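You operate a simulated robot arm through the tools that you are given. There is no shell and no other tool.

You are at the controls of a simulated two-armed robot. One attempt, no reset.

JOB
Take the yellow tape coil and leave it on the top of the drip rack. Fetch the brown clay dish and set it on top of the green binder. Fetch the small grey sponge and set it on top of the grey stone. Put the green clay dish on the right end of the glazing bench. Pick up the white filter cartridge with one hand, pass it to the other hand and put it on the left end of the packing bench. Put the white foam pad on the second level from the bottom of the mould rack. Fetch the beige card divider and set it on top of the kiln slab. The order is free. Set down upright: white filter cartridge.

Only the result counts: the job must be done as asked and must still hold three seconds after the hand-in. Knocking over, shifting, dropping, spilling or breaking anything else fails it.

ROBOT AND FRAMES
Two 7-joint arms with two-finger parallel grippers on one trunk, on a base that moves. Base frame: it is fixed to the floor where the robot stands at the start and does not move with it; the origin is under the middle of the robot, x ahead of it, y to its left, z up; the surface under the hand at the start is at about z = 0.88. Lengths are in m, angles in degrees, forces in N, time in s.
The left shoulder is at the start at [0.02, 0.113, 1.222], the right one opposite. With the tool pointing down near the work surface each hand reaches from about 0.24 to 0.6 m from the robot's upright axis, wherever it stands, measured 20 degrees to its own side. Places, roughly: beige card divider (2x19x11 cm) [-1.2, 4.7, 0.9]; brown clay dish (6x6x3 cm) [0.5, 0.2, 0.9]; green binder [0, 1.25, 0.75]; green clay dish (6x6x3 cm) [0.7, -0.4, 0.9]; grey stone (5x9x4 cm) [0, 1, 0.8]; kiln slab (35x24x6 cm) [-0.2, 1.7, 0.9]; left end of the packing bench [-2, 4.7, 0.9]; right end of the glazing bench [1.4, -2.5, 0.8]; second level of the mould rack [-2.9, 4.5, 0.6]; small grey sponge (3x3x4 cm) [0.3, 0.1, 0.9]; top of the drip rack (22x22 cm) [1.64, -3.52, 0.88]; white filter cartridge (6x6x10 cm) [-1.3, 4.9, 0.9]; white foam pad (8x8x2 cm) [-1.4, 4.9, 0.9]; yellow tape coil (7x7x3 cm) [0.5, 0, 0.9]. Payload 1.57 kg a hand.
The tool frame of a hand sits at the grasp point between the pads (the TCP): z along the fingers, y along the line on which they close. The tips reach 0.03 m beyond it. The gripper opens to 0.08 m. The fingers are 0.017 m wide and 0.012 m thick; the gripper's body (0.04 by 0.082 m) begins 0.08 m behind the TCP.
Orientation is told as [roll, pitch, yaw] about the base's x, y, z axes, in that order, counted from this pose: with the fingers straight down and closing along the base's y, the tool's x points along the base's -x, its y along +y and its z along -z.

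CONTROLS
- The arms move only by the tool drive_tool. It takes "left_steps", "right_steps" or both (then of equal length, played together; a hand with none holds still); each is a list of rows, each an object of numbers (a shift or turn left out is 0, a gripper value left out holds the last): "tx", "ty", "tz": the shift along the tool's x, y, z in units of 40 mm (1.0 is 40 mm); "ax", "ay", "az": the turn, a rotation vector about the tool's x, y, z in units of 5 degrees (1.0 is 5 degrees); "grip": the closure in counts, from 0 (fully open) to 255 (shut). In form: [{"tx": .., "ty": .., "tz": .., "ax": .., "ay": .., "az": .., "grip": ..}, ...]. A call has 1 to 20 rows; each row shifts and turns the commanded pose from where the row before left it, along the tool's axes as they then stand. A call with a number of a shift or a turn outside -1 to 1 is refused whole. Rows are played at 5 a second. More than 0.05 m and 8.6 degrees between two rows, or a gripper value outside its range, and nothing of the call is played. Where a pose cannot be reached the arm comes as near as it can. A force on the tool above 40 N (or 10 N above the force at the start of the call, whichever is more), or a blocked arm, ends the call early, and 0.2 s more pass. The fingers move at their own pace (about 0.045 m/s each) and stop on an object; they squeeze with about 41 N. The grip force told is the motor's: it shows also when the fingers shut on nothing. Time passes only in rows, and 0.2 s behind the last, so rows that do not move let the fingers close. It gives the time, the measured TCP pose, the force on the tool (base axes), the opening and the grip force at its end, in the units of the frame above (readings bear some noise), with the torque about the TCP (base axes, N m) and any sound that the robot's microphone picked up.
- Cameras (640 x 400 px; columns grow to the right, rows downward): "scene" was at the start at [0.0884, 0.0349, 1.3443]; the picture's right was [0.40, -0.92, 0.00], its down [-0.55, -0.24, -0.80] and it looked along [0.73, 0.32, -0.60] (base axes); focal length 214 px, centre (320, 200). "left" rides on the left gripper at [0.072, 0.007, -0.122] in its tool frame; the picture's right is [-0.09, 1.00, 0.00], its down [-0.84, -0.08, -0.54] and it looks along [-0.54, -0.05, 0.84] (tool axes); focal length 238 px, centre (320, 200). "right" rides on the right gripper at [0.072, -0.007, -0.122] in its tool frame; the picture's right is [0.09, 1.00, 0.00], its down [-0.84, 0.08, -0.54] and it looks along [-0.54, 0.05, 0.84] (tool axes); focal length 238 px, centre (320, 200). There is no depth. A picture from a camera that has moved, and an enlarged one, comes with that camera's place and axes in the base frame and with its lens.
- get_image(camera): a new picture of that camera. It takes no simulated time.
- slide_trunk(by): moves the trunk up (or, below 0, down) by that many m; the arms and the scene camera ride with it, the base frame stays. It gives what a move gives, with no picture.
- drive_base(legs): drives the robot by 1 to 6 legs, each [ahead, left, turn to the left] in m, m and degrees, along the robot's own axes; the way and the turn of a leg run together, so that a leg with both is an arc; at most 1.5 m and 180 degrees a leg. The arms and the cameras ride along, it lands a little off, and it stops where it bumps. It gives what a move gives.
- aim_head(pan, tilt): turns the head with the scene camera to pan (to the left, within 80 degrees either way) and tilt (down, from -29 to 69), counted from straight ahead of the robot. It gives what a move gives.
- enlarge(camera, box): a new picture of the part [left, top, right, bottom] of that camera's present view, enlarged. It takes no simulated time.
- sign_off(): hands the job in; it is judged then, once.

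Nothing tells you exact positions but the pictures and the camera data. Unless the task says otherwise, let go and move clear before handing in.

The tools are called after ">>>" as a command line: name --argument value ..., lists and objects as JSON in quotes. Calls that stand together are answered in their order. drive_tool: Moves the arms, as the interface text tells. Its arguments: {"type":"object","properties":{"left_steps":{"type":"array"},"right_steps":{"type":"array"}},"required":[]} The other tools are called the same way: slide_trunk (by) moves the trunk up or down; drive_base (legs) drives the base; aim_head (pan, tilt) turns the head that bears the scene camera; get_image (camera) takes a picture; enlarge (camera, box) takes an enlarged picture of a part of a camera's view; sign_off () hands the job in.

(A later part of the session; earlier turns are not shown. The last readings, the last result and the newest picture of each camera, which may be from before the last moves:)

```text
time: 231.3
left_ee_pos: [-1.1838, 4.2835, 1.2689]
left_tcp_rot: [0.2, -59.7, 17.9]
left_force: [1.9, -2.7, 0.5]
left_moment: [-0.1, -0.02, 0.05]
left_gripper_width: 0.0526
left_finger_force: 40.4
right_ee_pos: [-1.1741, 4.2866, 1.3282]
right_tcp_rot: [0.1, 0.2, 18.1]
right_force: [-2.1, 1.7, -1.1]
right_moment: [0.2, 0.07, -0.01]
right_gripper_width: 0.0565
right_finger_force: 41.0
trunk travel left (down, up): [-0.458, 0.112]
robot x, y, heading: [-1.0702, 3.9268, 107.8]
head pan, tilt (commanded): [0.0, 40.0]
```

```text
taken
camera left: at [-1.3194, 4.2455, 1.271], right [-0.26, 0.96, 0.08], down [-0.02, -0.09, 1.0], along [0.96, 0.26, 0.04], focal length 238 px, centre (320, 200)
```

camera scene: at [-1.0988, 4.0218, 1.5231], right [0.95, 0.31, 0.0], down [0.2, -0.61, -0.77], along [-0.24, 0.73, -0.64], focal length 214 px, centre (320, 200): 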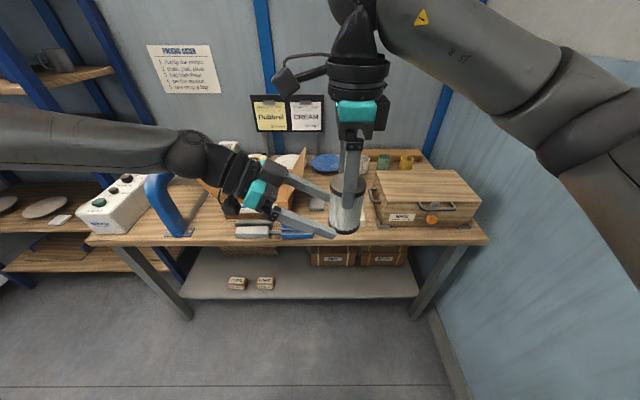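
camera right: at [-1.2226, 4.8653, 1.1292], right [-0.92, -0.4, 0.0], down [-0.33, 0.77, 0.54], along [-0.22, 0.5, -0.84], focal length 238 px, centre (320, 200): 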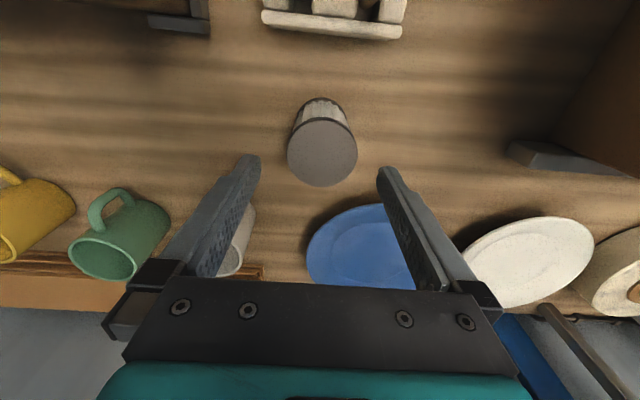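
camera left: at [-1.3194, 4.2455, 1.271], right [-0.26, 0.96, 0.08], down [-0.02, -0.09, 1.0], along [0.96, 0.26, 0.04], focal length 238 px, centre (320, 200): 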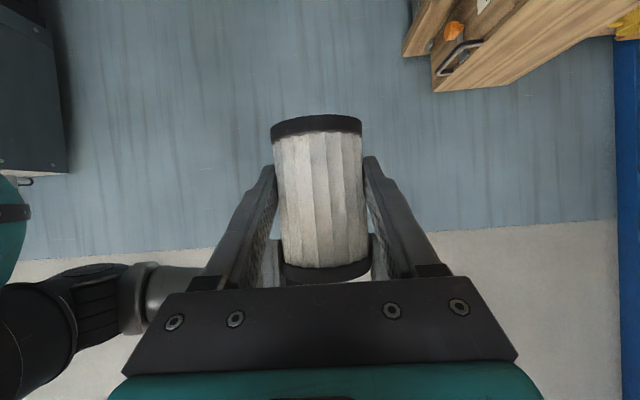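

Both hands hold it. I open the right hand and raise it clear.

>>> drive_tool --right_steps '[{"grip": 100}, {"grip": 30}, {"grip": 0}, {"grip": 0}, {"tz": -0.2}, {"tz": -0.4}, {"tz": -0.6}, {"tz": -0.6}, {"tz": -0.6}, {"tz": -0.6}]'

>>> get_image --camera "left"

>>> get_image --camera "scene"

```text
time: 233.5
left_ee_pos: [-1.1832, 4.2828, 1.2699]
left_tcp_rot: [0.3, -59.7, 17.8]
left_force: [0.3, -0.9, -0.3]
left_moment: [0.01, 0.02, -0.01]
left_gripper_width: 0.0527
left_finger_force: 40.4
right_ee_pos: [-1.1754, 4.2838, 1.4499]
right_tcp_rot: [0.1, 0.1, 18.2]
right_force: [1.2, -0.3, -0.4]
right_moment: [-0.04, 0.03, -0.03]
right_gripper_width: 0.0799
right_finger_force: 0.1
trunk travel left (down, up): [-0.458, 0.112]
robot x, y, heading: [-1.0678, 3.9319, 108.0]
head pan, tilt (commanded): [0.0, 40.0]
```

```text
taken
camera left: at [-1.3197, 4.2452, 1.2712], right [-0.26, 0.96, 0.08], down [-0.02, -0.09, 1.0], along [0.96, 0.26, 0.04], focal length 238 px, centre (320, 200)
```

left: 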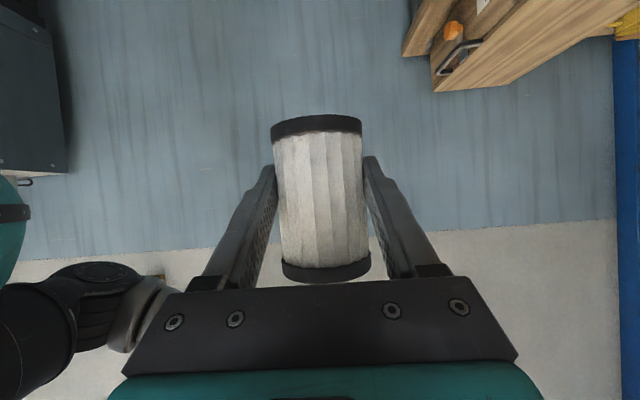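

```text
taken
camera scene: at [-1.0985, 4.0215, 1.5231], right [0.95, 0.31, 0.0], down [0.2, -0.61, -0.77], along [-0.24, 0.73, -0.64], focal length 214 px, centre (320, 200)
```

scene: 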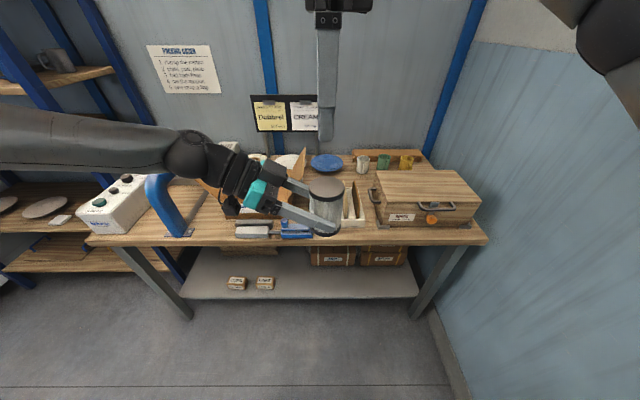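

The pass succeeded: the left hand alone holds the cartridge upright. I move the left hand left and up, and the right hand aside.

>>> drive_tool --left_steps '[{"tx": 0.09, "ty": 0.17, "tz": -0.36}, {"tx": 0.174, "ty": 0.333, "tz": -0.717}, {"tx": 0.174, "ty": 0.333, "tz": -0.717}, {"tx": 0.174, "ty": 0.333, "tz": -0.717}, {"tx": 0.174, "ty": 0.333, "tz": -0.717}, {"tx": 0.174, "ty": 0.333, "tz": -0.717}, {"tx": 0.09, "ty": 0.17, "tz": -0.36}]' --right_steps '[{"tx": -0.7}, {"tx": -0.7}, {"tx": -0.7}, {"tx": -0.7}, {"tx": -0.7}, {}, {}]'

>>> drive_tool --left_steps '[{"ax": -0.433, "az": -0.25}, {"ax": -0.866, "az": -0.5}, {"ax": -0.866, "az": -0.5}, {"ax": -0.866, "az": -0.5}, {"ax": -0.866, "az": -0.5}, {"ax": -0.866, "az": -0.5}, {"ax": -0.866, "az": -0.5}, {"ax": -0.866, "az": -0.5}, {"ax": -0.866, "az": -0.5}]'

>>> get_image --camera "scene"

>>> get_image --camera "left"

```text
time: 235.1
left_ee_pos: [-1.3677, 4.3014, 1.3224]
left_tcp_rot: [0.2, -59.7, 17.8]
left_force: [0.4, 0.4, -1.2]
left_moment: [-0.02, 0.04, -0.01]
left_gripper_width: 0.0525
left_finger_force: 41.3
left hand out of reach, approached as far as the arm can: row 6, 7
right_ee_pos: [-1.0411, 4.3283, 1.4483]
right_tcp_rot: [0.1, 0.2, 18.2]
right_force: [-0.1, 0.5, -0.2]
right_moment: [-0.01, 0.01, 0.01]
right_gripper_width: 0.08
right_finger_force: 0.0
trunk travel left (down, up): [-0.458, 0.112]
robot x, y, heading: [-1.0688, 3.93, 107.7]
head pan, tilt (commanded): [0.0, 40.0]
```

```text
time: 237.1
left_ee_pos: [-1.3677, 4.3013, 1.3231]
left_tcp_rot: [0.3, -60.1, 60.2]
left_force: [-0.8, -0.1, -1.6]
left_moment: [-0.01, 0.01, -0.01]
left_gripper_width: 0.0525
left_finger_force: 41.4
right_ee_pos: [-1.0423, 4.3288, 1.448]
right_tcp_rot: [0.1, 0.1, 18.2]
right_force: [-0.7, -0.6, 0.6]
right_moment: [-0.03, 0.02, -0.02]
right_gripper_width: 0.0803
right_finger_force: 0.0
trunk travel left (down, up): [-0.458, 0.112]
robot x, y, heading: [-1.0692, 3.9305, 107.9]
head pan, tilt (commanded): [0.0, 40.0]
```

```text
taken
camera scene: at [-1.0981, 4.0218, 1.5231], right [0.95, 0.31, 0.0], down [0.2, -0.61, -0.77], along [-0.24, 0.73, -0.64], focal length 214 px, centre (320, 200)
```

scene: 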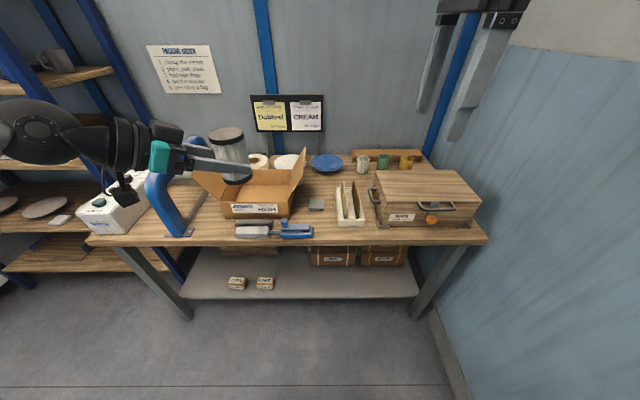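

```text
taken
camera left: at [-1.4429, 4.1814, 1.323], right [-0.84, 0.53, 0.08], down [0.04, -0.08, 1.0], along [0.53, 0.84, 0.05], focal length 238 px, centre (320, 200)
```

left: 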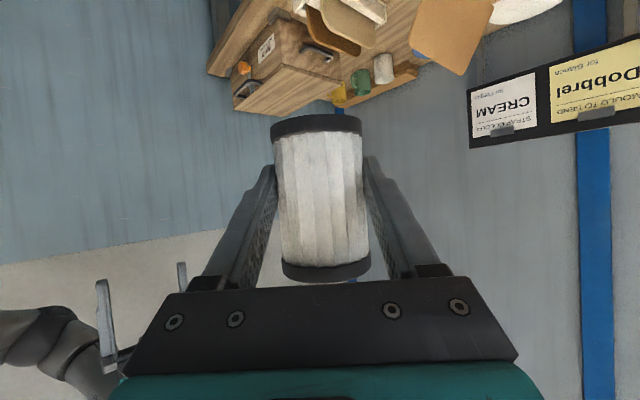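

>>> drive_tool --left_steps '[{"ax": -0.866, "az": -0.5}, {"ax": -0.866, "az": -0.5}, {"ax": -0.866, "az": -0.5}, {"ax": -0.866, "az": -0.5}, {"ax": -0.866, "az": -0.5}, {"ax": -0.866, "az": -0.5}, {"ax": -0.866, "az": -0.5}, {"ax": -0.866, "az": -0.5}, {"ax": -0.866, "az": -0.5}, {"ax": -0.48, "az": -0.28}]'

>>> get_image --camera "scene"

>>> get_image --camera "left"

```text
time: 239.3
left_ee_pos: [-1.369, 4.3012, 1.3231]
left_tcp_rot: [-0.1, -60.1, 108.4]
left_force: [0.1, -0.2, -1.7]
left_moment: [0.0, -0.02, -0.02]
left_gripper_width: 0.0526
left_finger_force: 40.9
right_ee_pos: [-1.0414, 4.3286, 1.447]
right_tcp_rot: [0.1, 0.1, 18.2]
right_force: [0.7, -0.1, -1.0]
right_moment: [0.0, 0.02, 0.0]
right_gripper_width: 0.0798
right_finger_force: 0.0
trunk travel left (down, up): [-0.458, 0.112]
robot x, y, heading: [-1.0634, 3.9308, 107.7]
head pan, tilt (commanded): [0.0, 40.0]
```

```text
taken
camera scene: at [-1.0983, 4.0221, 1.5231], right [0.95, 0.31, 0.0], down [0.2, -0.61, -0.77], along [-0.24, 0.73, -0.64], focal length 214 px, centre (320, 200)
```

scene: 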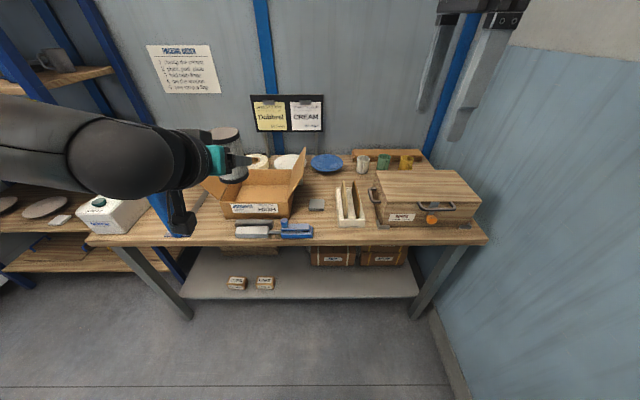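

```text
taken
camera left: at [-1.3295, 4.1649, 1.323], right [-0.96, -0.27, 0.08], down [0.09, -0.03, 1.0], along [-0.27, 0.96, 0.05], focal length 238 px, centre (320, 200)
```

left: 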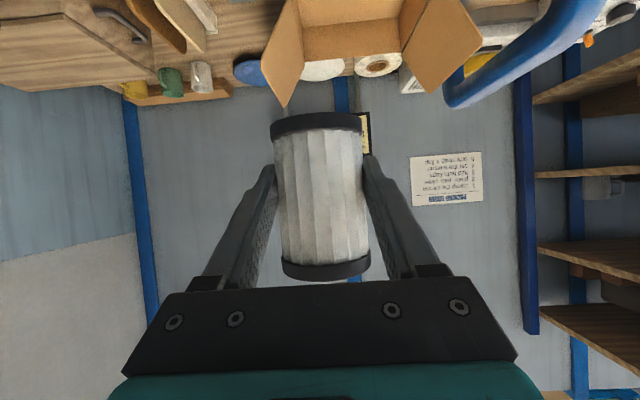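

Now the left hand points forward with the cartridge upright. I shift the base left to face the gap between STRAP box and arch and look.

>>> drive_base --legs '[[0, 0.487, 0]]'

>>> aim_head --pan 10 --tilt 40

>>> get_image --camera "scene"

>>> get_image --camera "left"

>>> get_image --camera "right"

```text
time: 242.1
left_ee_pos: [-1.8293, 4.1518, 1.3235]
left_tcp_rot: [0.0, -60.1, 108.3]
left_force: [-0.3, -0.8, -2.5]
left_moment: [0.0, -0.04, 0.0]
left_gripper_width: 0.0526
left_finger_force: 40.9
right_ee_pos: [-1.5029, 4.1793, 1.4486]
right_tcp_rot: [0.1, 0.0, 18.1]
right_force: [0.8, -0.3, -0.6]
right_moment: [-0.03, -0.04, -0.01]
right_gripper_width: 0.0801
right_finger_force: 0.1
trunk travel left (down, up): [-0.458, 0.112]
robot x, y, heading: [-1.5295, 3.7816, 108.1]
head pan, tilt (commanded): [0.0, 40.0]
```

```text
time: 242.9
left_ee_pos: [-1.8293, 4.1509, 1.3222]
left_tcp_rot: [-0.1, -59.9, 108.3]
left_force: [-0.2, -0.1, -1.7]
left_moment: [-0.02, -0.03, -0.02]
left_gripper_width: 0.0524
left_finger_force: 40.9
right_ee_pos: [-1.5026, 4.179, 1.448]
right_tcp_rot: [0.2, 0.2, 18.2]
right_force: [-0.7, -0.9, 0.1]
right_moment: [0.0, 0.0, 0.0]
right_gripper_width: 0.0802
right_finger_force: 0.0
trunk travel left (down, up): [-0.458, 0.112]
robot x, y, heading: [-1.5274, 3.7803, 107.8]
head pan, tilt (commanded): [10.0, 40.0]
```

```text
taken
camera scene: at [-1.5723, 3.8669, 1.5231], right [0.88, 0.47, 0.0], down [0.3, -0.57, -0.77], along [-0.36, 0.68, -0.64], focal length 214 px, centre (320, 200)
```

scene: 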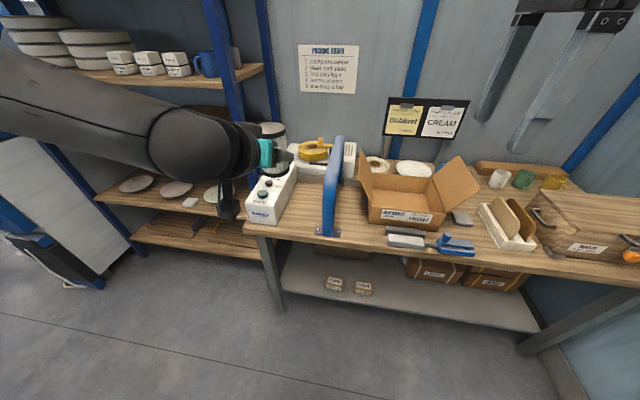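

```text
taken
camera left: at [-1.7904, 4.0151, 1.3229], right [-0.96, -0.27, 0.08], down [0.09, -0.02, 1.0], along [-0.27, 0.96, 0.05], focal length 238 px, centre (320, 200)
```

left: 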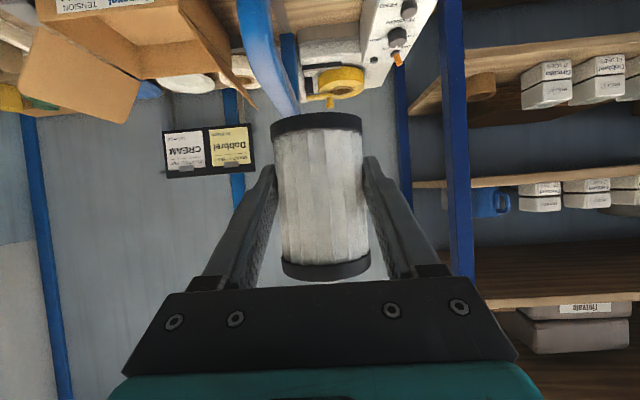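

```text
taken
camera right: at [-1.5672, 4.1511, 1.571], right [-0.4, 0.92, 0.0], down [0.77, 0.34, 0.54], along [0.49, 0.22, -0.84], focal length 238 px, centre (320, 200)
```

right: 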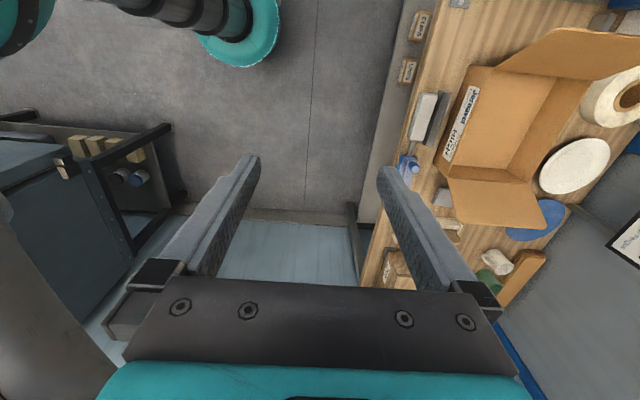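

>>> enlarge --camera "scene" --box '[230, 120, 380, 250]'

>>> enlarge --camera "left" --box '[200, 0, 460, 130]'

```text
3.08 times, centred on (305, 185) of scene
camera zoom: at [-1.5723, 3.8669, 1.5231], right [0.88, 0.47, 0.0], down [0.3, -0.57, -0.77], along [-0.36, 0.68, -0.64], focal length 660 px, centre (366, 246)
```

zoom: 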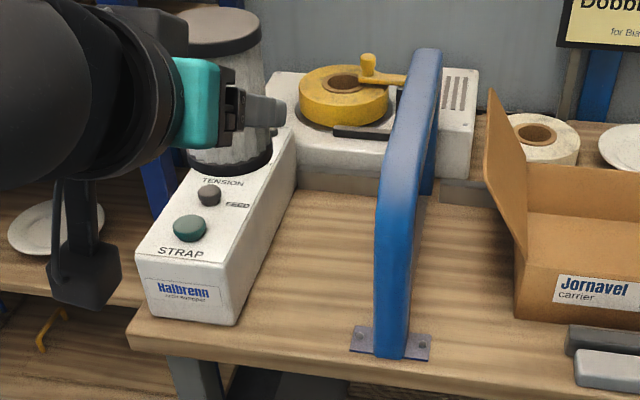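

```text
2.46 times, centred on (330, 65) of left
camera zoom: at [-1.7904, 4.0151, 1.3229], right [-0.96, -0.27, 0.08], down [0.09, -0.02, 1.0], along [-0.27, 0.96, 0.05], focal length 587 px, centre (295, 532)
```

zoom: 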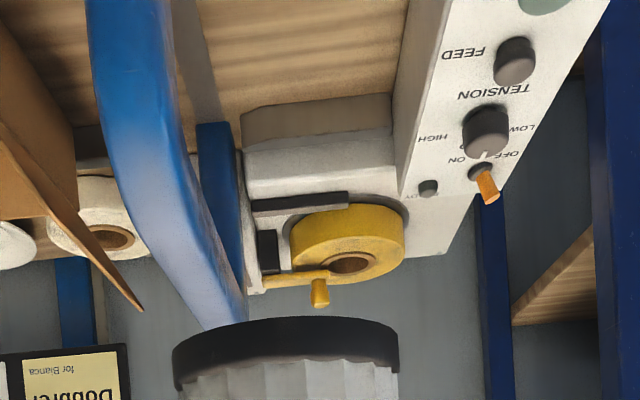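

The free spot is between the STRAP box (u≈-0.62) and the arch (u≈-0.43). I pull the right hand back and up, then shift 3 cm left and drive forward with the cartridge held high.

>>> drive_tool --right_steps '[{"ty": -0.6, "tz": -0.4}, {"ty": -0.6, "tz": -0.4}, {"ty": -0.6, "tz": -0.4}, {"ty": -0.6, "tz": -0.4}, {"ty": -0.6, "tz": -0.4}]'

>>> drive_base --legs '[[0, 0.03, 0], [0.43, 0, 0]]'

>>> get_image --camera "scene"

>>> get_image --camera "left"

```text
time: 244.1
left_ee_pos: [-1.83, 4.1505, 1.3233]
left_tcp_rot: [0.0, -60.1, 108.3]
left_force: [0.2, -0.4, -1.3]
left_moment: [-0.02, 0.0, -0.02]
left_gripper_width: 0.0526
left_finger_force: 41.5
right_ee_pos: [-1.4653, 4.0643, 1.5282]
right_tcp_rot: [0.1, 0.2, 18.2]
right_force: [-0.7, -0.3, -0.6]
right_moment: [0.03, 0.03, -0.01]
right_gripper_width: 0.0802
right_finger_force: 0.0
trunk travel left (down, up): [-0.458, 0.112]
robot x, y, heading: [-1.5278, 3.781, 107.9]
head pan, tilt (commanded): [10.0, 40.0]
```

```text
time: 247.1
left_ee_pos: [-1.9901, 4.5526, 1.323]
left_tcp_rot: [0.0, -60.0, 108.2]
left_force: [-0.6, -0.6, -1.0]
left_moment: [-0.01, 0.0, -0.02]
left_gripper_width: 0.0526
left_finger_force: 41.1
right_ee_pos: [-1.6276, 4.4666, 1.5282]
right_tcp_rot: [0.0, 0.3, 18.2]
right_force: [0.1, 0.9, 0.3]
right_moment: [0.02, 0.01, -0.1]
right_gripper_width: 0.0799
right_finger_force: 0.1
trunk travel left (down, up): [-0.458, 0.112]
robot x, y, heading: [-1.6897, 4.1799, 107.9]
head pan, tilt (commanded): [10.0, 40.0]
```

```text
taken
camera scene: at [-1.7342, 4.2679, 1.5231], right [0.88, 0.47, 0.0], down [0.3, -0.57, -0.77], along [-0.36, 0.68, -0.64], focal length 214 px, centre (320, 200)
```

scene: 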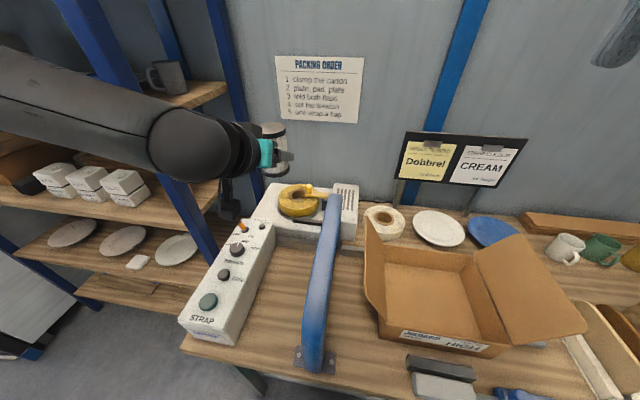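

```text
taken
camera left: at [-1.952, 4.4163, 1.3229], right [-0.96, -0.27, 0.08], down [0.09, -0.02, 1.0], along [-0.26, 0.96, 0.05], focal length 238 px, centre (320, 200)
```

left: 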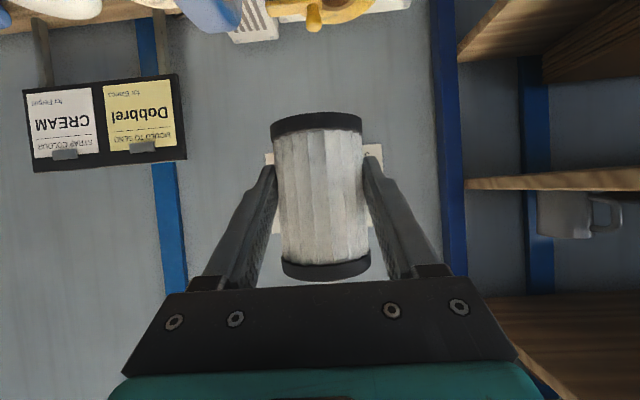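

Position over the gap is right. I move the right hand further aside, then lower the trunk in stages.

>>> drive_tool --right_steps '[{"tx": -0.8}, {"tx": -0.8}, {"tx": -0.8}, {"tx": -0.4}]'

>>> slide_trunk --by -0.3

>>> aim_head --pan 15 --tilt 45

>>> get_image --camera "scene"

>>> get_image --camera "left"

```text
time: 248.1
left_ee_pos: [-1.9911, 4.5538, 1.3233]
left_tcp_rot: [-0.1, -59.9, 108.2]
left_force: [-1.5, 0.9, -1.5]
left_moment: [-0.02, 0.02, -0.01]
left_gripper_width: 0.0524
left_finger_force: 40.8
right_ee_pos: [-1.5295, 4.5071, 1.5199]
right_tcp_rot: [0.1, 0.2, 18.3]
right_force: [0.3, 0.2, 0.7]
right_moment: [0.0, -0.01, -0.02]
right_gripper_width: 0.0798
right_finger_force: 0.0
right hand out of reach, approached as far as the arm can: row 3, 4
trunk travel left (down, up): [-0.458, 0.112]
robot x, y, heading: [-1.6915, 4.1851, 108.0]
head pan, tilt (commanded): [10.0, 40.0]
```

```text
time: 251.1
left_ee_pos: [-1.9908, 4.5527, 1.0229]
left_tcp_rot: [0.0, -60.1, 108.3]
left_force: [-0.7, 0.3, -1.6]
left_moment: [-0.05, 0.03, 0.0]
left_gripper_width: 0.0523
left_finger_force: 41.4
right_ee_pos: [-1.5305, 4.5065, 1.219]
right_tcp_rot: [0.1, 0.2, 18.2]
right_force: [0.1, -0.4, 0.3]
right_moment: [0.01, 0.0, -0.01]
right_gripper_width: 0.0801
right_finger_force: 0.2
trunk travel left (down, up): [-0.158, 0.412]
robot x, y, heading: [-1.6913, 4.182, 107.9]
head pan, tilt (commanded): [10.0, 40.0]
```

```text
time: 251.8
left_ee_pos: [-1.9891, 4.5524, 1.0232]
left_tcp_rot: [0.0, -59.9, 108.2]
left_force: [0.1, 0.6, -1.4]
left_moment: [0.0, -0.02, -0.01]
left_gripper_width: 0.0523
left_finger_force: 41.2
right_ee_pos: [-1.53, 4.5062, 1.2204]
right_tcp_rot: [0.0, 0.2, 18.2]
right_force: [0.6, 0.5, -0.6]
right_moment: [0.01, -0.03, 0.0]
right_gripper_width: 0.08
right_finger_force: 0.0
trunk travel left (down, up): [-0.158, 0.412]
robot x, y, heading: [-1.689, 4.1831, 108.1]
head pan, tilt (commanded): [15.0, 45.0]
```

```text
taken
camera scene: at [-1.7385, 4.2606, 1.2158], right [0.84, 0.54, 0.0], down [0.38, -0.59, -0.71], along [-0.38, 0.59, -0.71], focal length 214 px, centre (320, 200)
```

scene: 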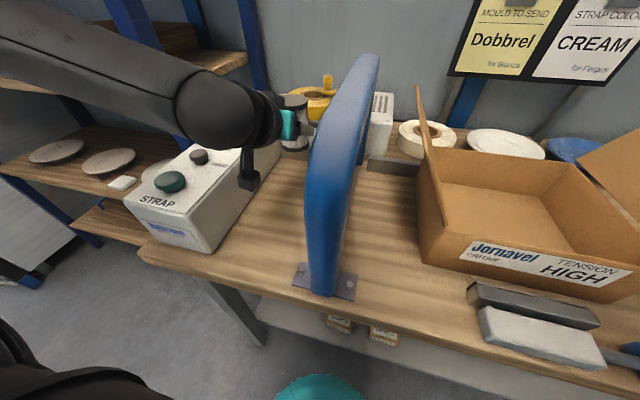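

```text
taken
camera left: at [-1.9519, 4.4159, 1.023], right [-0.96, -0.27, 0.08], down [0.09, -0.03, 1.0], along [-0.26, 0.96, 0.05], focal length 238 px, centre (320, 200)
```

left: 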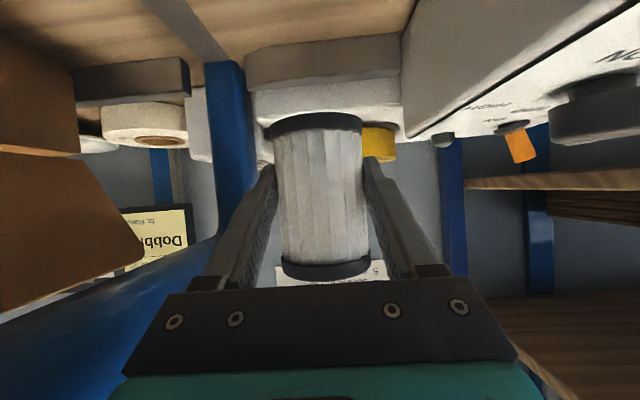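

The corridor is clear on both sides. I lower further in smaller stages, watching the forearm above the STRAP box.

>>> slide_trunk --by -0.07

>>> get_image --camera "scene"

>>> get_image --camera "left"

```text
time: 252.9
left_ee_pos: [-1.99, 4.5536, 0.9535]
left_tcp_rot: [-0.1, -60.1, 108.2]
left_force: [1.0, 0.4, -0.7]
left_moment: [0.01, -0.03, -0.03]
left_gripper_width: 0.0527
left_finger_force: 40.6
right_ee_pos: [-1.5294, 4.5058, 1.1502]
right_tcp_rot: [0.1, 0.2, 18.1]
right_force: [0.6, -1.0, -0.1]
right_moment: [-0.02, -0.01, -0.02]
right_gripper_width: 0.0798
right_finger_force: 0.1
trunk travel left (down, up): [-0.088, 0.482]
robot x, y, heading: [-1.6877, 4.1796, 107.9]
head pan, tilt (commanded): [15.0, 45.0]
```

```text
taken
camera scene: at [-1.7385, 4.2605, 1.1459], right [0.84, 0.54, 0.0], down [0.38, -0.59, -0.71], along [-0.38, 0.59, -0.71], focal length 214 px, centre (320, 200)
```

scene: 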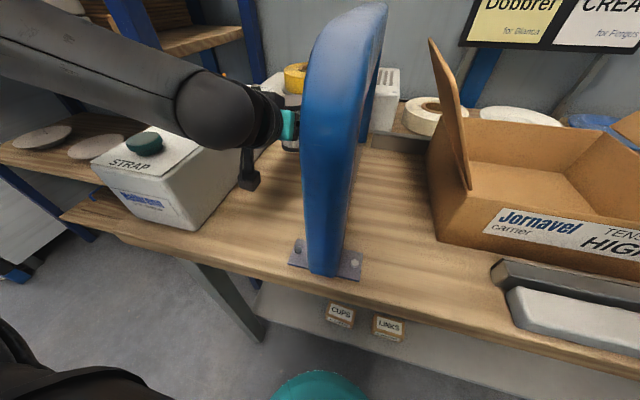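

```text
taken
camera left: at [-1.9519, 4.4158, 0.9531], right [-0.96, -0.27, 0.08], down [0.09, -0.03, 1.0], along [-0.26, 0.96, 0.05], focal length 238 px, centre (320, 200)
```

left: 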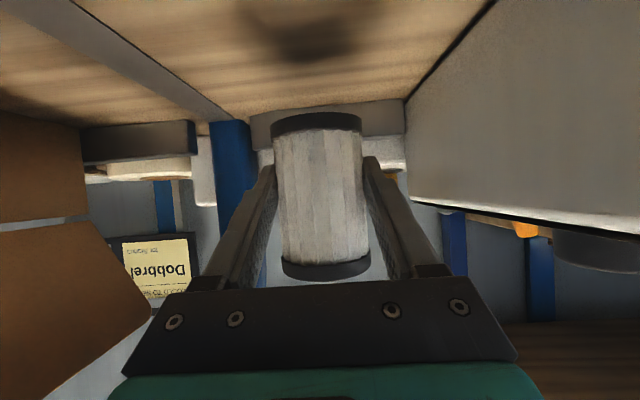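

>>> slide_trunk --by -0.035

>>> get_image --camera "left"

>>> enlarge --camera "scene" --box '[100, 60, 340, 240]'

```text
time: 253.7
left_ee_pos: [-1.9895, 4.5532, 0.9179]
left_tcp_rot: [0.0, -60.1, 108.1]
left_force: [1.0, 0.4, -2.4]
left_moment: [-0.03, -0.02, -0.01]
left_gripper_width: 0.0525
left_finger_force: 41.1
right_ee_pos: [-1.5298, 4.5053, 1.1151]
right_tcp_rot: [0.1, 0.2, 18.3]
right_force: [0.5, -0.3, 0.1]
right_moment: [0.01, -0.02, -0.01]
right_gripper_width: 0.0801
right_finger_force: 0.2
trunk travel left (down, up): [-0.053, 0.517]
robot x, y, heading: [-1.6907, 4.1844, 108.0]
head pan, tilt (commanded): [15.0, 45.0]
```

```text
taken
camera left: at [-1.9519, 4.4158, 0.918], right [-0.96, -0.27, 0.08], down [0.09, -0.03, 1.0], along [-0.26, 0.96, 0.05], focal length 238 px, centre (320, 200)
```

left: 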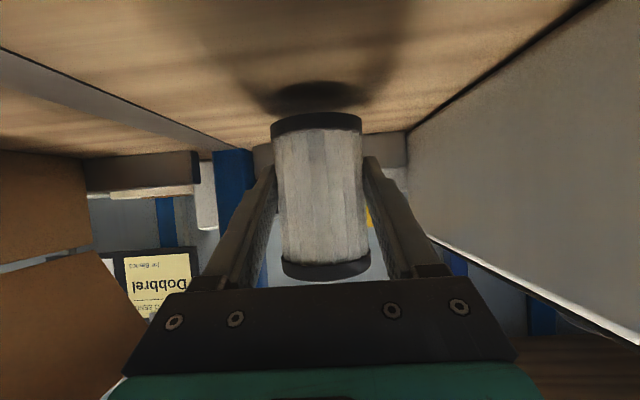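

```text
2.22 times, centred on (220, 150) of scene
camera zoom: at [-1.7385, 4.2605, 1.1108], right [0.84, 0.54, 0.0], down [0.38, -0.59, -0.71], along [-0.38, 0.59, -0.71], focal length 477 px, centre (542, 311)
```

zoom: 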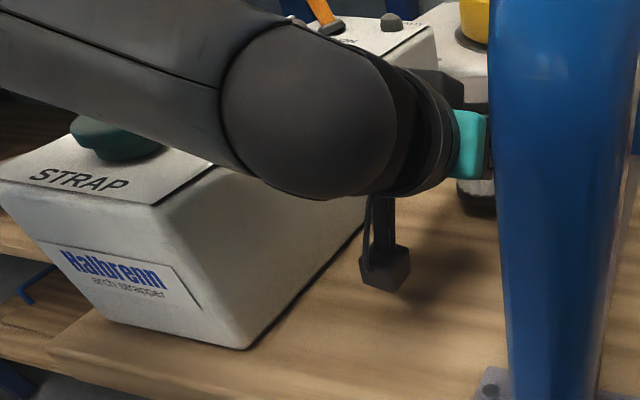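

>>> slide_trunk --by -0.012

>>> get_image --camera "left"

```text
time: 254.3
left_ee_pos: [-1.9901, 4.552, 0.9066]
left_tcp_rot: [0.0, -60.1, 108.2]
left_force: [-0.5, -1.2, -1.2]
left_moment: [-0.01, -0.03, -0.02]
left_gripper_width: 0.0523
left_finger_force: 41.7
right_ee_pos: [-1.5299, 4.5054, 1.1032]
right_tcp_rot: [0.1, 0.2, 18.2]
right_force: [0.2, 0.4, 0.0]
right_moment: [0.02, -0.01, -0.02]
right_gripper_width: 0.0801
right_finger_force: 0.0
trunk travel left (down, up): [-0.041, 0.529]
robot x, y, heading: [-1.6863, 4.1813, 107.9]
head pan, tilt (commanded): [15.0, 45.0]
```

```text
taken
camera left: at [-1.9519, 4.4158, 0.906], right [-0.96, -0.27, 0.08], down [0.09, -0.03, 1.0], along [-0.26, 0.96, 0.05], focal length 238 px, centre (320, 200)
```

left: 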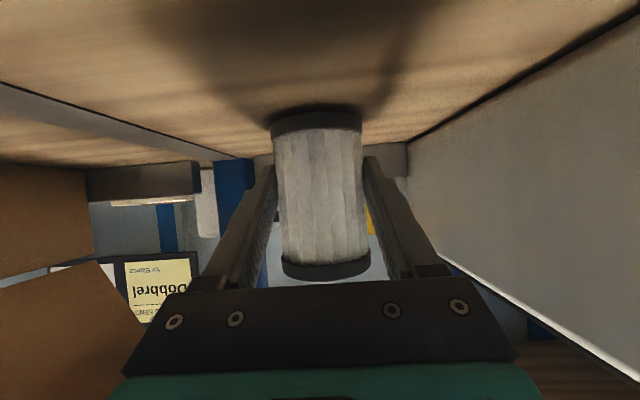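

>>> drive_tool --left_steps '[{"tx": 0.0433, "tz": 0.025}, {"tx": 0.0433, "tz": 0.025}, {"tx": 0.0433, "tz": 0.025}]'

```text
time: 255.1
left_ee_pos: [-1.9895, 4.5527, 0.9012]
left_tcp_rot: [0.0, -60.2, 108.2]
left_force: [0.4, -1.1, 2.5]
left_moment: [0.09, 0.0, 0.02]
left_gripper_width: 0.0523
left_finger_force: 40.9
right_ee_pos: [-1.53, 4.5057, 1.1027]
right_tcp_rot: [0.1, 0.2, 18.2]
right_force: [-0.7, 0.5, 0.4]
right_moment: [0.02, 0.01, 0.02]
right_gripper_width: 0.0799
right_finger_force: 0.1
trunk travel left (down, up): [-0.041, 0.529]
robot x, y, heading: [-1.69, 4.1835, 108.0]
head pan, tilt (commanded): [15.0, 45.0]
```

Light contact. I press 1 mm more, open, and retract back and up along the fingers.

>>> drive_tool --left_steps '[{"tx": 0.0216, "tz": 0.0125}, {"grip": 150}, {"grip": 60}, {"grip": 0}, {"grip": 0}]'

>>> get_image --camera "left"

```text
time: 256.3
left_ee_pos: [-1.9913, 4.5537, 0.8998]
left_tcp_rot: [0.0, -60.0, 108.2]
left_force: [-0.4, 0.0, -0.1]
left_moment: [0.03, -0.02, 0.01]
left_gripper_width: 0.0802
left_finger_force: 0.1
right_ee_pos: [-1.5295, 4.5052, 1.1036]
right_tcp_rot: [0.1, 0.2, 18.2]
right_force: [-0.1, 0.8, 0.1]
right_moment: [0.01, 0.01, -0.01]
right_gripper_width: 0.0799
right_finger_force: 0.1
trunk travel left (down, up): [-0.041, 0.529]
robot x, y, heading: [-1.6892, 4.1816, 107.7]
head pan, tilt (commanded): [15.0, 45.0]
```

```text
taken
camera left: at [-1.9519, 4.4158, 0.899], right [-0.96, -0.27, 0.08], down [0.09, -0.02, 1.0], along [-0.26, 0.96, 0.05], focal length 238 px, centre (320, 200)
```

left: 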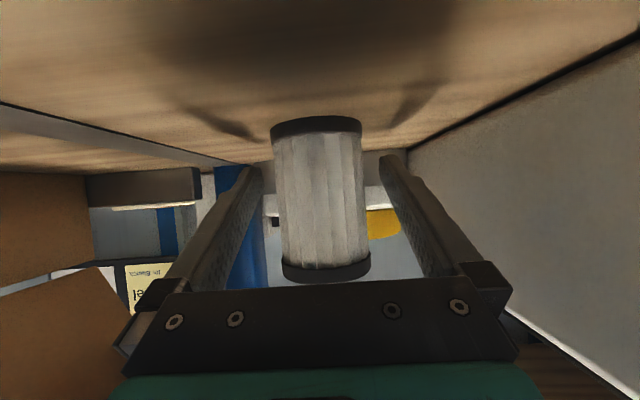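

The cartridge stands upright on its own. I raise the trunk so the open fingers lift clear straight upward, then back off.

>>> slide_trunk --by 0.15

>>> slide_trunk --by 0.25

>>> drive_base --legs '[[-0.4, 0, 0]]'

>>> get_image --camera "scene"

```text
time: 258.0
left_ee_pos: [-1.9905, 4.5518, 1.0489]
left_tcp_rot: [-0.1, -60.0, 108.2]
left_force: [0.4, -0.1, 0.9]
left_moment: [0.02, -0.05, -0.02]
left_gripper_width: 0.0799
left_finger_force: 0.1
right_ee_pos: [-1.5296, 4.5058, 1.2536]
right_tcp_rot: [0.2, 0.2, 18.2]
right_force: [-0.1, 0.2, 0.0]
right_moment: [-0.02, 0.0, -0.01]
right_gripper_width: 0.0803
right_finger_force: 0.1
trunk travel left (down, up): [-0.191, 0.379]
robot x, y, heading: [-1.688, 4.183, 108.1]
head pan, tilt (commanded): [15.0, 45.0]
```

```text
time: 260.6
left_ee_pos: [-1.99, 4.5532, 1.299]
left_tcp_rot: [0.0, -60.1, 108.2]
left_force: [1.3, 0.2, -0.3]
left_moment: [-0.02, 0.0, 0.02]
left_gripper_width: 0.0802
left_finger_force: 0.0
right_ee_pos: [-1.5287, 4.5054, 1.5016]
right_tcp_rot: [0.2, 0.2, 18.2]
right_force: [-0.1, -0.6, 0.6]
right_moment: [-0.03, 0.0, -0.03]
right_gripper_width: 0.08
right_finger_force: 0.0
trunk travel left (down, up): [-0.441, 0.129]
robot x, y, heading: [-1.6908, 4.1838, 108.5]
head pan, tilt (commanded): [15.0, 45.0]
```

```text
time: 263.1
left_ee_pos: [-1.8672, 4.1706, 1.2988]
left_tcp_rot: [0.0, -60.2, 108.1]
left_force: [0.5, -0.5, -0.4]
left_moment: [-0.02, -0.02, -0.03]
left_gripper_width: 0.0801
left_finger_force: 0.0
right_ee_pos: [-1.4059, 4.1251, 1.5025]
right_tcp_rot: [0.1, 0.2, 18.1]
right_force: [0.4, -0.8, 0.1]
right_moment: [0.0, -0.02, 0.03]
right_gripper_width: 0.0801
right_finger_force: 0.1
trunk travel left (down, up): [-0.441, 0.129]
robot x, y, heading: [-1.5687, 3.7983, 107.6]
head pan, tilt (commanded): [15.0, 45.0]
```

```text
taken
camera scene: at [-1.615, 3.8794, 1.4989], right [0.84, 0.54, 0.0], down [0.38, -0.59, -0.71], along [-0.38, 0.59, -0.71], focal length 214 px, centre (320, 200)
```

scene: 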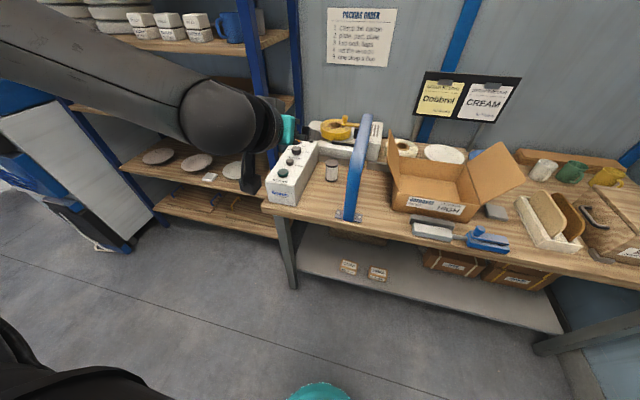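

The cartridge stands upright at the left end. I return both hands to their normal vertical orientation for the divider.

>>> drive_tool --left_steps '[{"ay": 1}, {"ay": 1}, {"ay": 1}, {"ay": 1}, {"ay": 1}, {"ay": 1}, {"ay": 1}, {"ay": 1}, {"ay": 1}, {"ay": 1}, {"ay": 1}, {"ay": 1}, {}, {}, {}, {}, {}, {}]' --right_steps '[{"az": -1}, {"az": -1}, {"az": -1}, {"az": -1}, {"az": -1}, {"az": -1}, {"az": -1}, {"az": -1}, {"az": -1}, {"az": -1}, {"az": -1}, {"az": -1}, {"az": -1}, {"az": -1}, {"az": -1}, {"az": -1}, {"az": -1}, {"az": -1}]'

>>> drive_base --legs '[[0, -0.5, 0.3]]'

>>> aim_head --pan -5 --tilt 45

>>> get_image --camera "scene"

>>> enlarge --camera "scene" --box '[280, 130, 400, 250]'

```text
time: 266.9
left_ee_pos: [-1.8675, 4.1721, 1.2994]
left_tcp_rot: [-0.1, -0.1, 108.2]
left_force: [1.0, -0.4, -0.3]
left_moment: [0.01, 0.0, 0.0]
left_gripper_width: 0.08
left_finger_force: 0.1
right_ee_pos: [-1.407, 4.1248, 1.5029]
right_tcp_rot: [0.2, 0.0, 108.2]
right_force: [-0.2, -0.2, 0.9]
right_moment: [-0.01, 0.02, 0.01]
right_gripper_width: 0.0798
right_finger_force: 0.1
trunk travel left (down, up): [-0.441, 0.129]
robot x, y, heading: [-1.5688, 3.7974, 107.7]
head pan, tilt (commanded): [15.0, 45.0]
```

```text
time: 269.9
left_ee_pos: [-1.3891, 4.327, 1.2983]
left_tcp_rot: [0.0, 0.0, 108.3]
left_force: [0.7, 0.4, -0.1]
left_moment: [-0.02, 0.01, -0.03]
left_gripper_width: 0.0801
left_finger_force: 0.0
right_ee_pos: [-0.9289, 4.2812, 1.5028]
right_tcp_rot: [0.2, -0.1, 108.3]
right_force: [-0.1, -0.8, -0.5]
right_moment: [-0.01, 0.04, 0.01]
right_gripper_width: 0.08
right_finger_force: 0.0
trunk travel left (down, up): [-0.441, 0.129]
robot x, y, heading: [-1.0891, 3.9582, 107.9]
head pan, tilt (commanded): [15.0, 45.0]
```

```text
time: 270.7
left_ee_pos: [-1.3903, 4.327, 1.298]
left_tcp_rot: [0.1, 0.0, 108.3]
left_force: [0.3, -0.2, 0.3]
left_moment: [-0.03, 0.02, 0.02]
left_gripper_width: 0.0799
left_finger_force: 0.0
right_ee_pos: [-0.9289, 4.2804, 1.5033]
right_tcp_rot: [0.2, 0.0, 108.3]
right_force: [0.1, 0.0, -0.1]
right_moment: [0.0, 0.01, -0.03]
right_gripper_width: 0.08
right_finger_force: 0.0
trunk travel left (down, up): [-0.441, 0.129]
robot x, y, heading: [-1.0897, 3.9561, 108.2]
head pan, tilt (commanded): [-5.0, 45.0]
```

```text
taken
camera scene: at [-1.1114, 4.0461, 1.4988], right [0.97, 0.23, 0.0], down [0.16, -0.69, -0.71], along [-0.16, 0.69, -0.71], focal length 214 px, centre (320, 200)
```

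scene: 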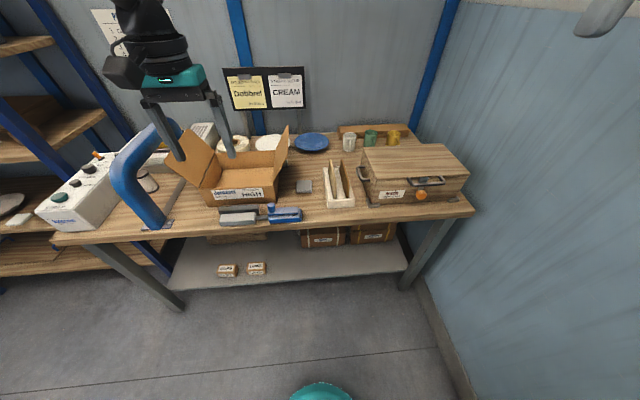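

```text
3.33 times, centred on (340, 190) of scene
camera zoom: at [-1.1114, 4.0461, 1.4988], right [0.97, 0.23, 0.0], down [0.16, -0.69, -0.71], along [-0.16, 0.69, -0.71], focal length 715 px, centre (253, 233)
```

zoom: 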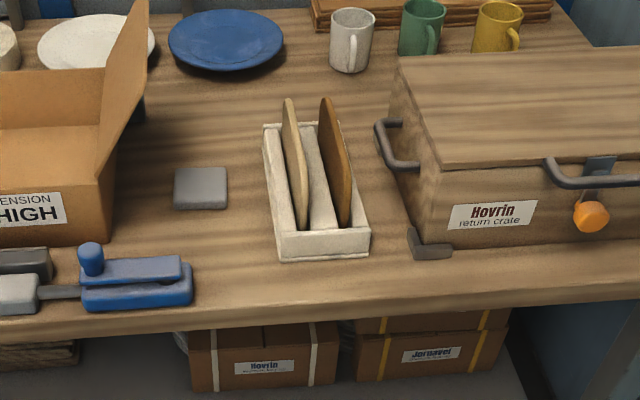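

The beige card is the left one in the tray. I tuck the left hand back and bring the right hand forward, then drive up to the bench.

>>> drive_tool --left_steps '[{"tx": 0.7, "tz": -0.42}, {"tx": 0.7, "tz": -0.42}, {"tx": 0.7, "tz": -0.42}, {"tx": 0.7, "tz": -0.42}, {"tx": 0.7, "tz": -0.42}, {"tx": 0.7, "tz": -0.42}]' --right_steps '[{"tx": -0.64, "ty": 0.615, "tz": 0.8}, {"tx": -0.64, "ty": 0.615, "tz": 0.8}, {"tx": -0.64, "ty": 0.615, "tz": 0.8}, {"tx": -0.64, "ty": 0.615, "tz": 0.8}, {"tx": -0.64, "ty": 0.615, "tz": 0.8}, {"tx": -0.64, "ty": 0.615, "tz": 0.8}]'

>>> drive_base --legs '[[0.35, 0, 0]]'

>>> get_image --camera "right"

>>> enlarge --camera "right" --box '[240, 80, 400, 220]'

>>> enlarge --camera "scene" --box '[280, 130, 420, 270]'

```text
time: 272.1
left_ee_pos: [-1.3363, 4.1663, 1.4001]
left_tcp_rot: [-0.2, 0.0, 108.4]
left_force: [-0.6, 0.6, -0.3]
left_moment: [-0.01, 0.01, -0.01]
left_gripper_width: 0.0803
left_finger_force: 0.0
right_ee_pos: [-1.1198, 4.3802, 1.312]
right_tcp_rot: [0.2, -0.2, 108.2]
right_force: [-0.3, 0.6, 0.7]
right_moment: [-0.01, -0.02, 0.02]
right_gripper_width: 0.0802
right_finger_force: 0.0
trunk travel left (down, up): [-0.441, 0.129]
robot x, y, heading: [-1.0873, 3.9589, 108.0]
head pan, tilt (commanded): [-5.0, 45.0]
```

```text
time: 274.4
left_ee_pos: [-1.4469, 4.5029, 1.4003]
left_tcp_rot: [0.0, 0.0, 108.5]
left_force: [0.2, 0.7, -0.4]
left_moment: [0.0, 0.0, 0.02]
left_gripper_width: 0.0801
left_finger_force: 0.0
right_ee_pos: [-1.2275, 4.7154, 1.312]
right_tcp_rot: [0.2, -0.1, 108.4]
right_force: [0.2, -0.3, -0.1]
right_moment: [-0.01, -0.06, 0.01]
right_gripper_width: 0.08
right_finger_force: 0.0
trunk travel left (down, up): [-0.441, 0.129]
robot x, y, heading: [-1.1993, 4.2896, 108.1]
head pan, tilt (commanded): [-5.0, 45.0]
```

```text
taken
camera right: at [-1.1979, 4.6499, 1.4343], right [-0.92, -0.4, 0.0], down [-0.34, 0.77, 0.54], along [-0.22, 0.5, -0.84], focal length 238 px, centre (320, 200)
```

right: 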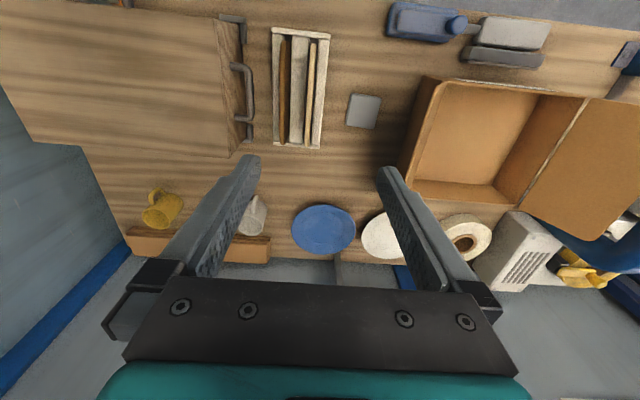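

```text
2.86 times, centred on (320, 150) of right
camera zoom: at [-1.1979, 4.6499, 1.4343], right [-0.92, -0.4, 0.0], down [-0.34, 0.77, 0.54], along [-0.22, 0.5, -0.84], focal length 681 px, centre (320, 343)
```

zoom: 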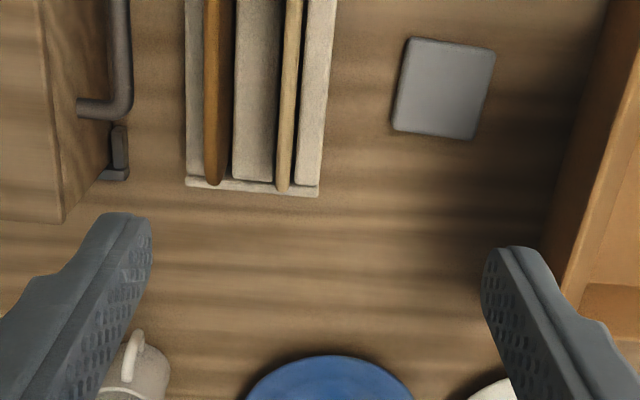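

```text
2.86 times, centred on (350, 200) of scene
camera zoom: at [-1.2208, 4.3811, 1.4988], right [0.97, 0.23, 0.0], down [0.16, -0.69, -0.71], along [-0.16, 0.69, -0.71], focal length 613 px, centre (234, 200)
```

zoom: 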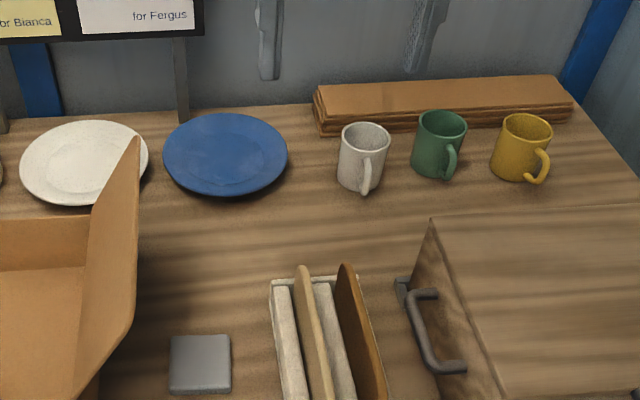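

>>> enlarge --camera "right" --box '[240, 10, 360, 160]'

>>> enlarge --camera "scene" --box '[310, 210, 410, 310]'

```text
2.67 times, centred on (300, 85) of right
camera zoom: at [-1.1979, 4.6499, 1.4343], right [-0.92, -0.4, 0.0], down [-0.34, 0.77, 0.54], along [-0.22, 0.5, -0.84], focal length 636 px, centre (373, 507)
```

zoom: 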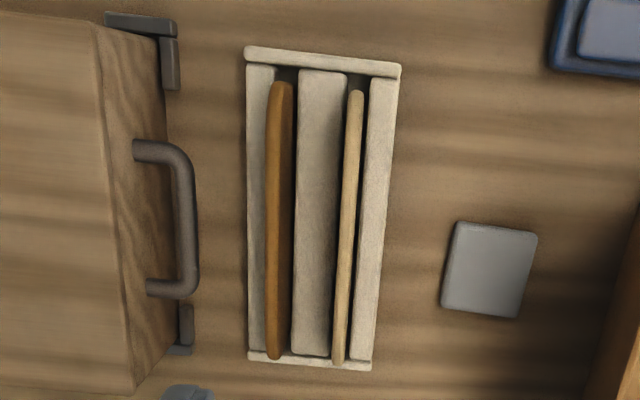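

```text
4.00 times, centred on (360, 260) of scene
camera zoom: at [-1.2208, 4.3811, 1.4988], right [0.97, 0.23, 0.0], down [0.16, -0.69, -0.71], along [-0.16, 0.69, -0.71], focal length 858 px, centre (160, -40)
```

zoom: 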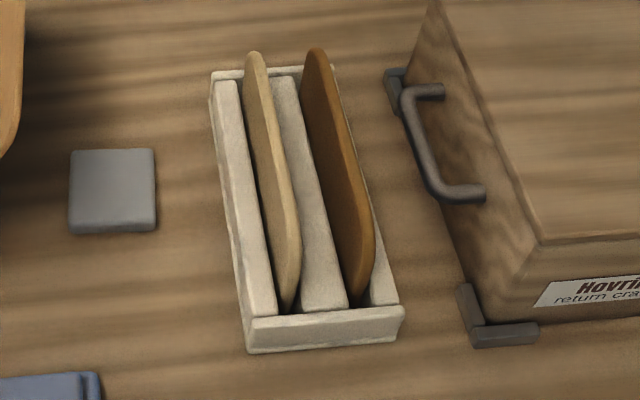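

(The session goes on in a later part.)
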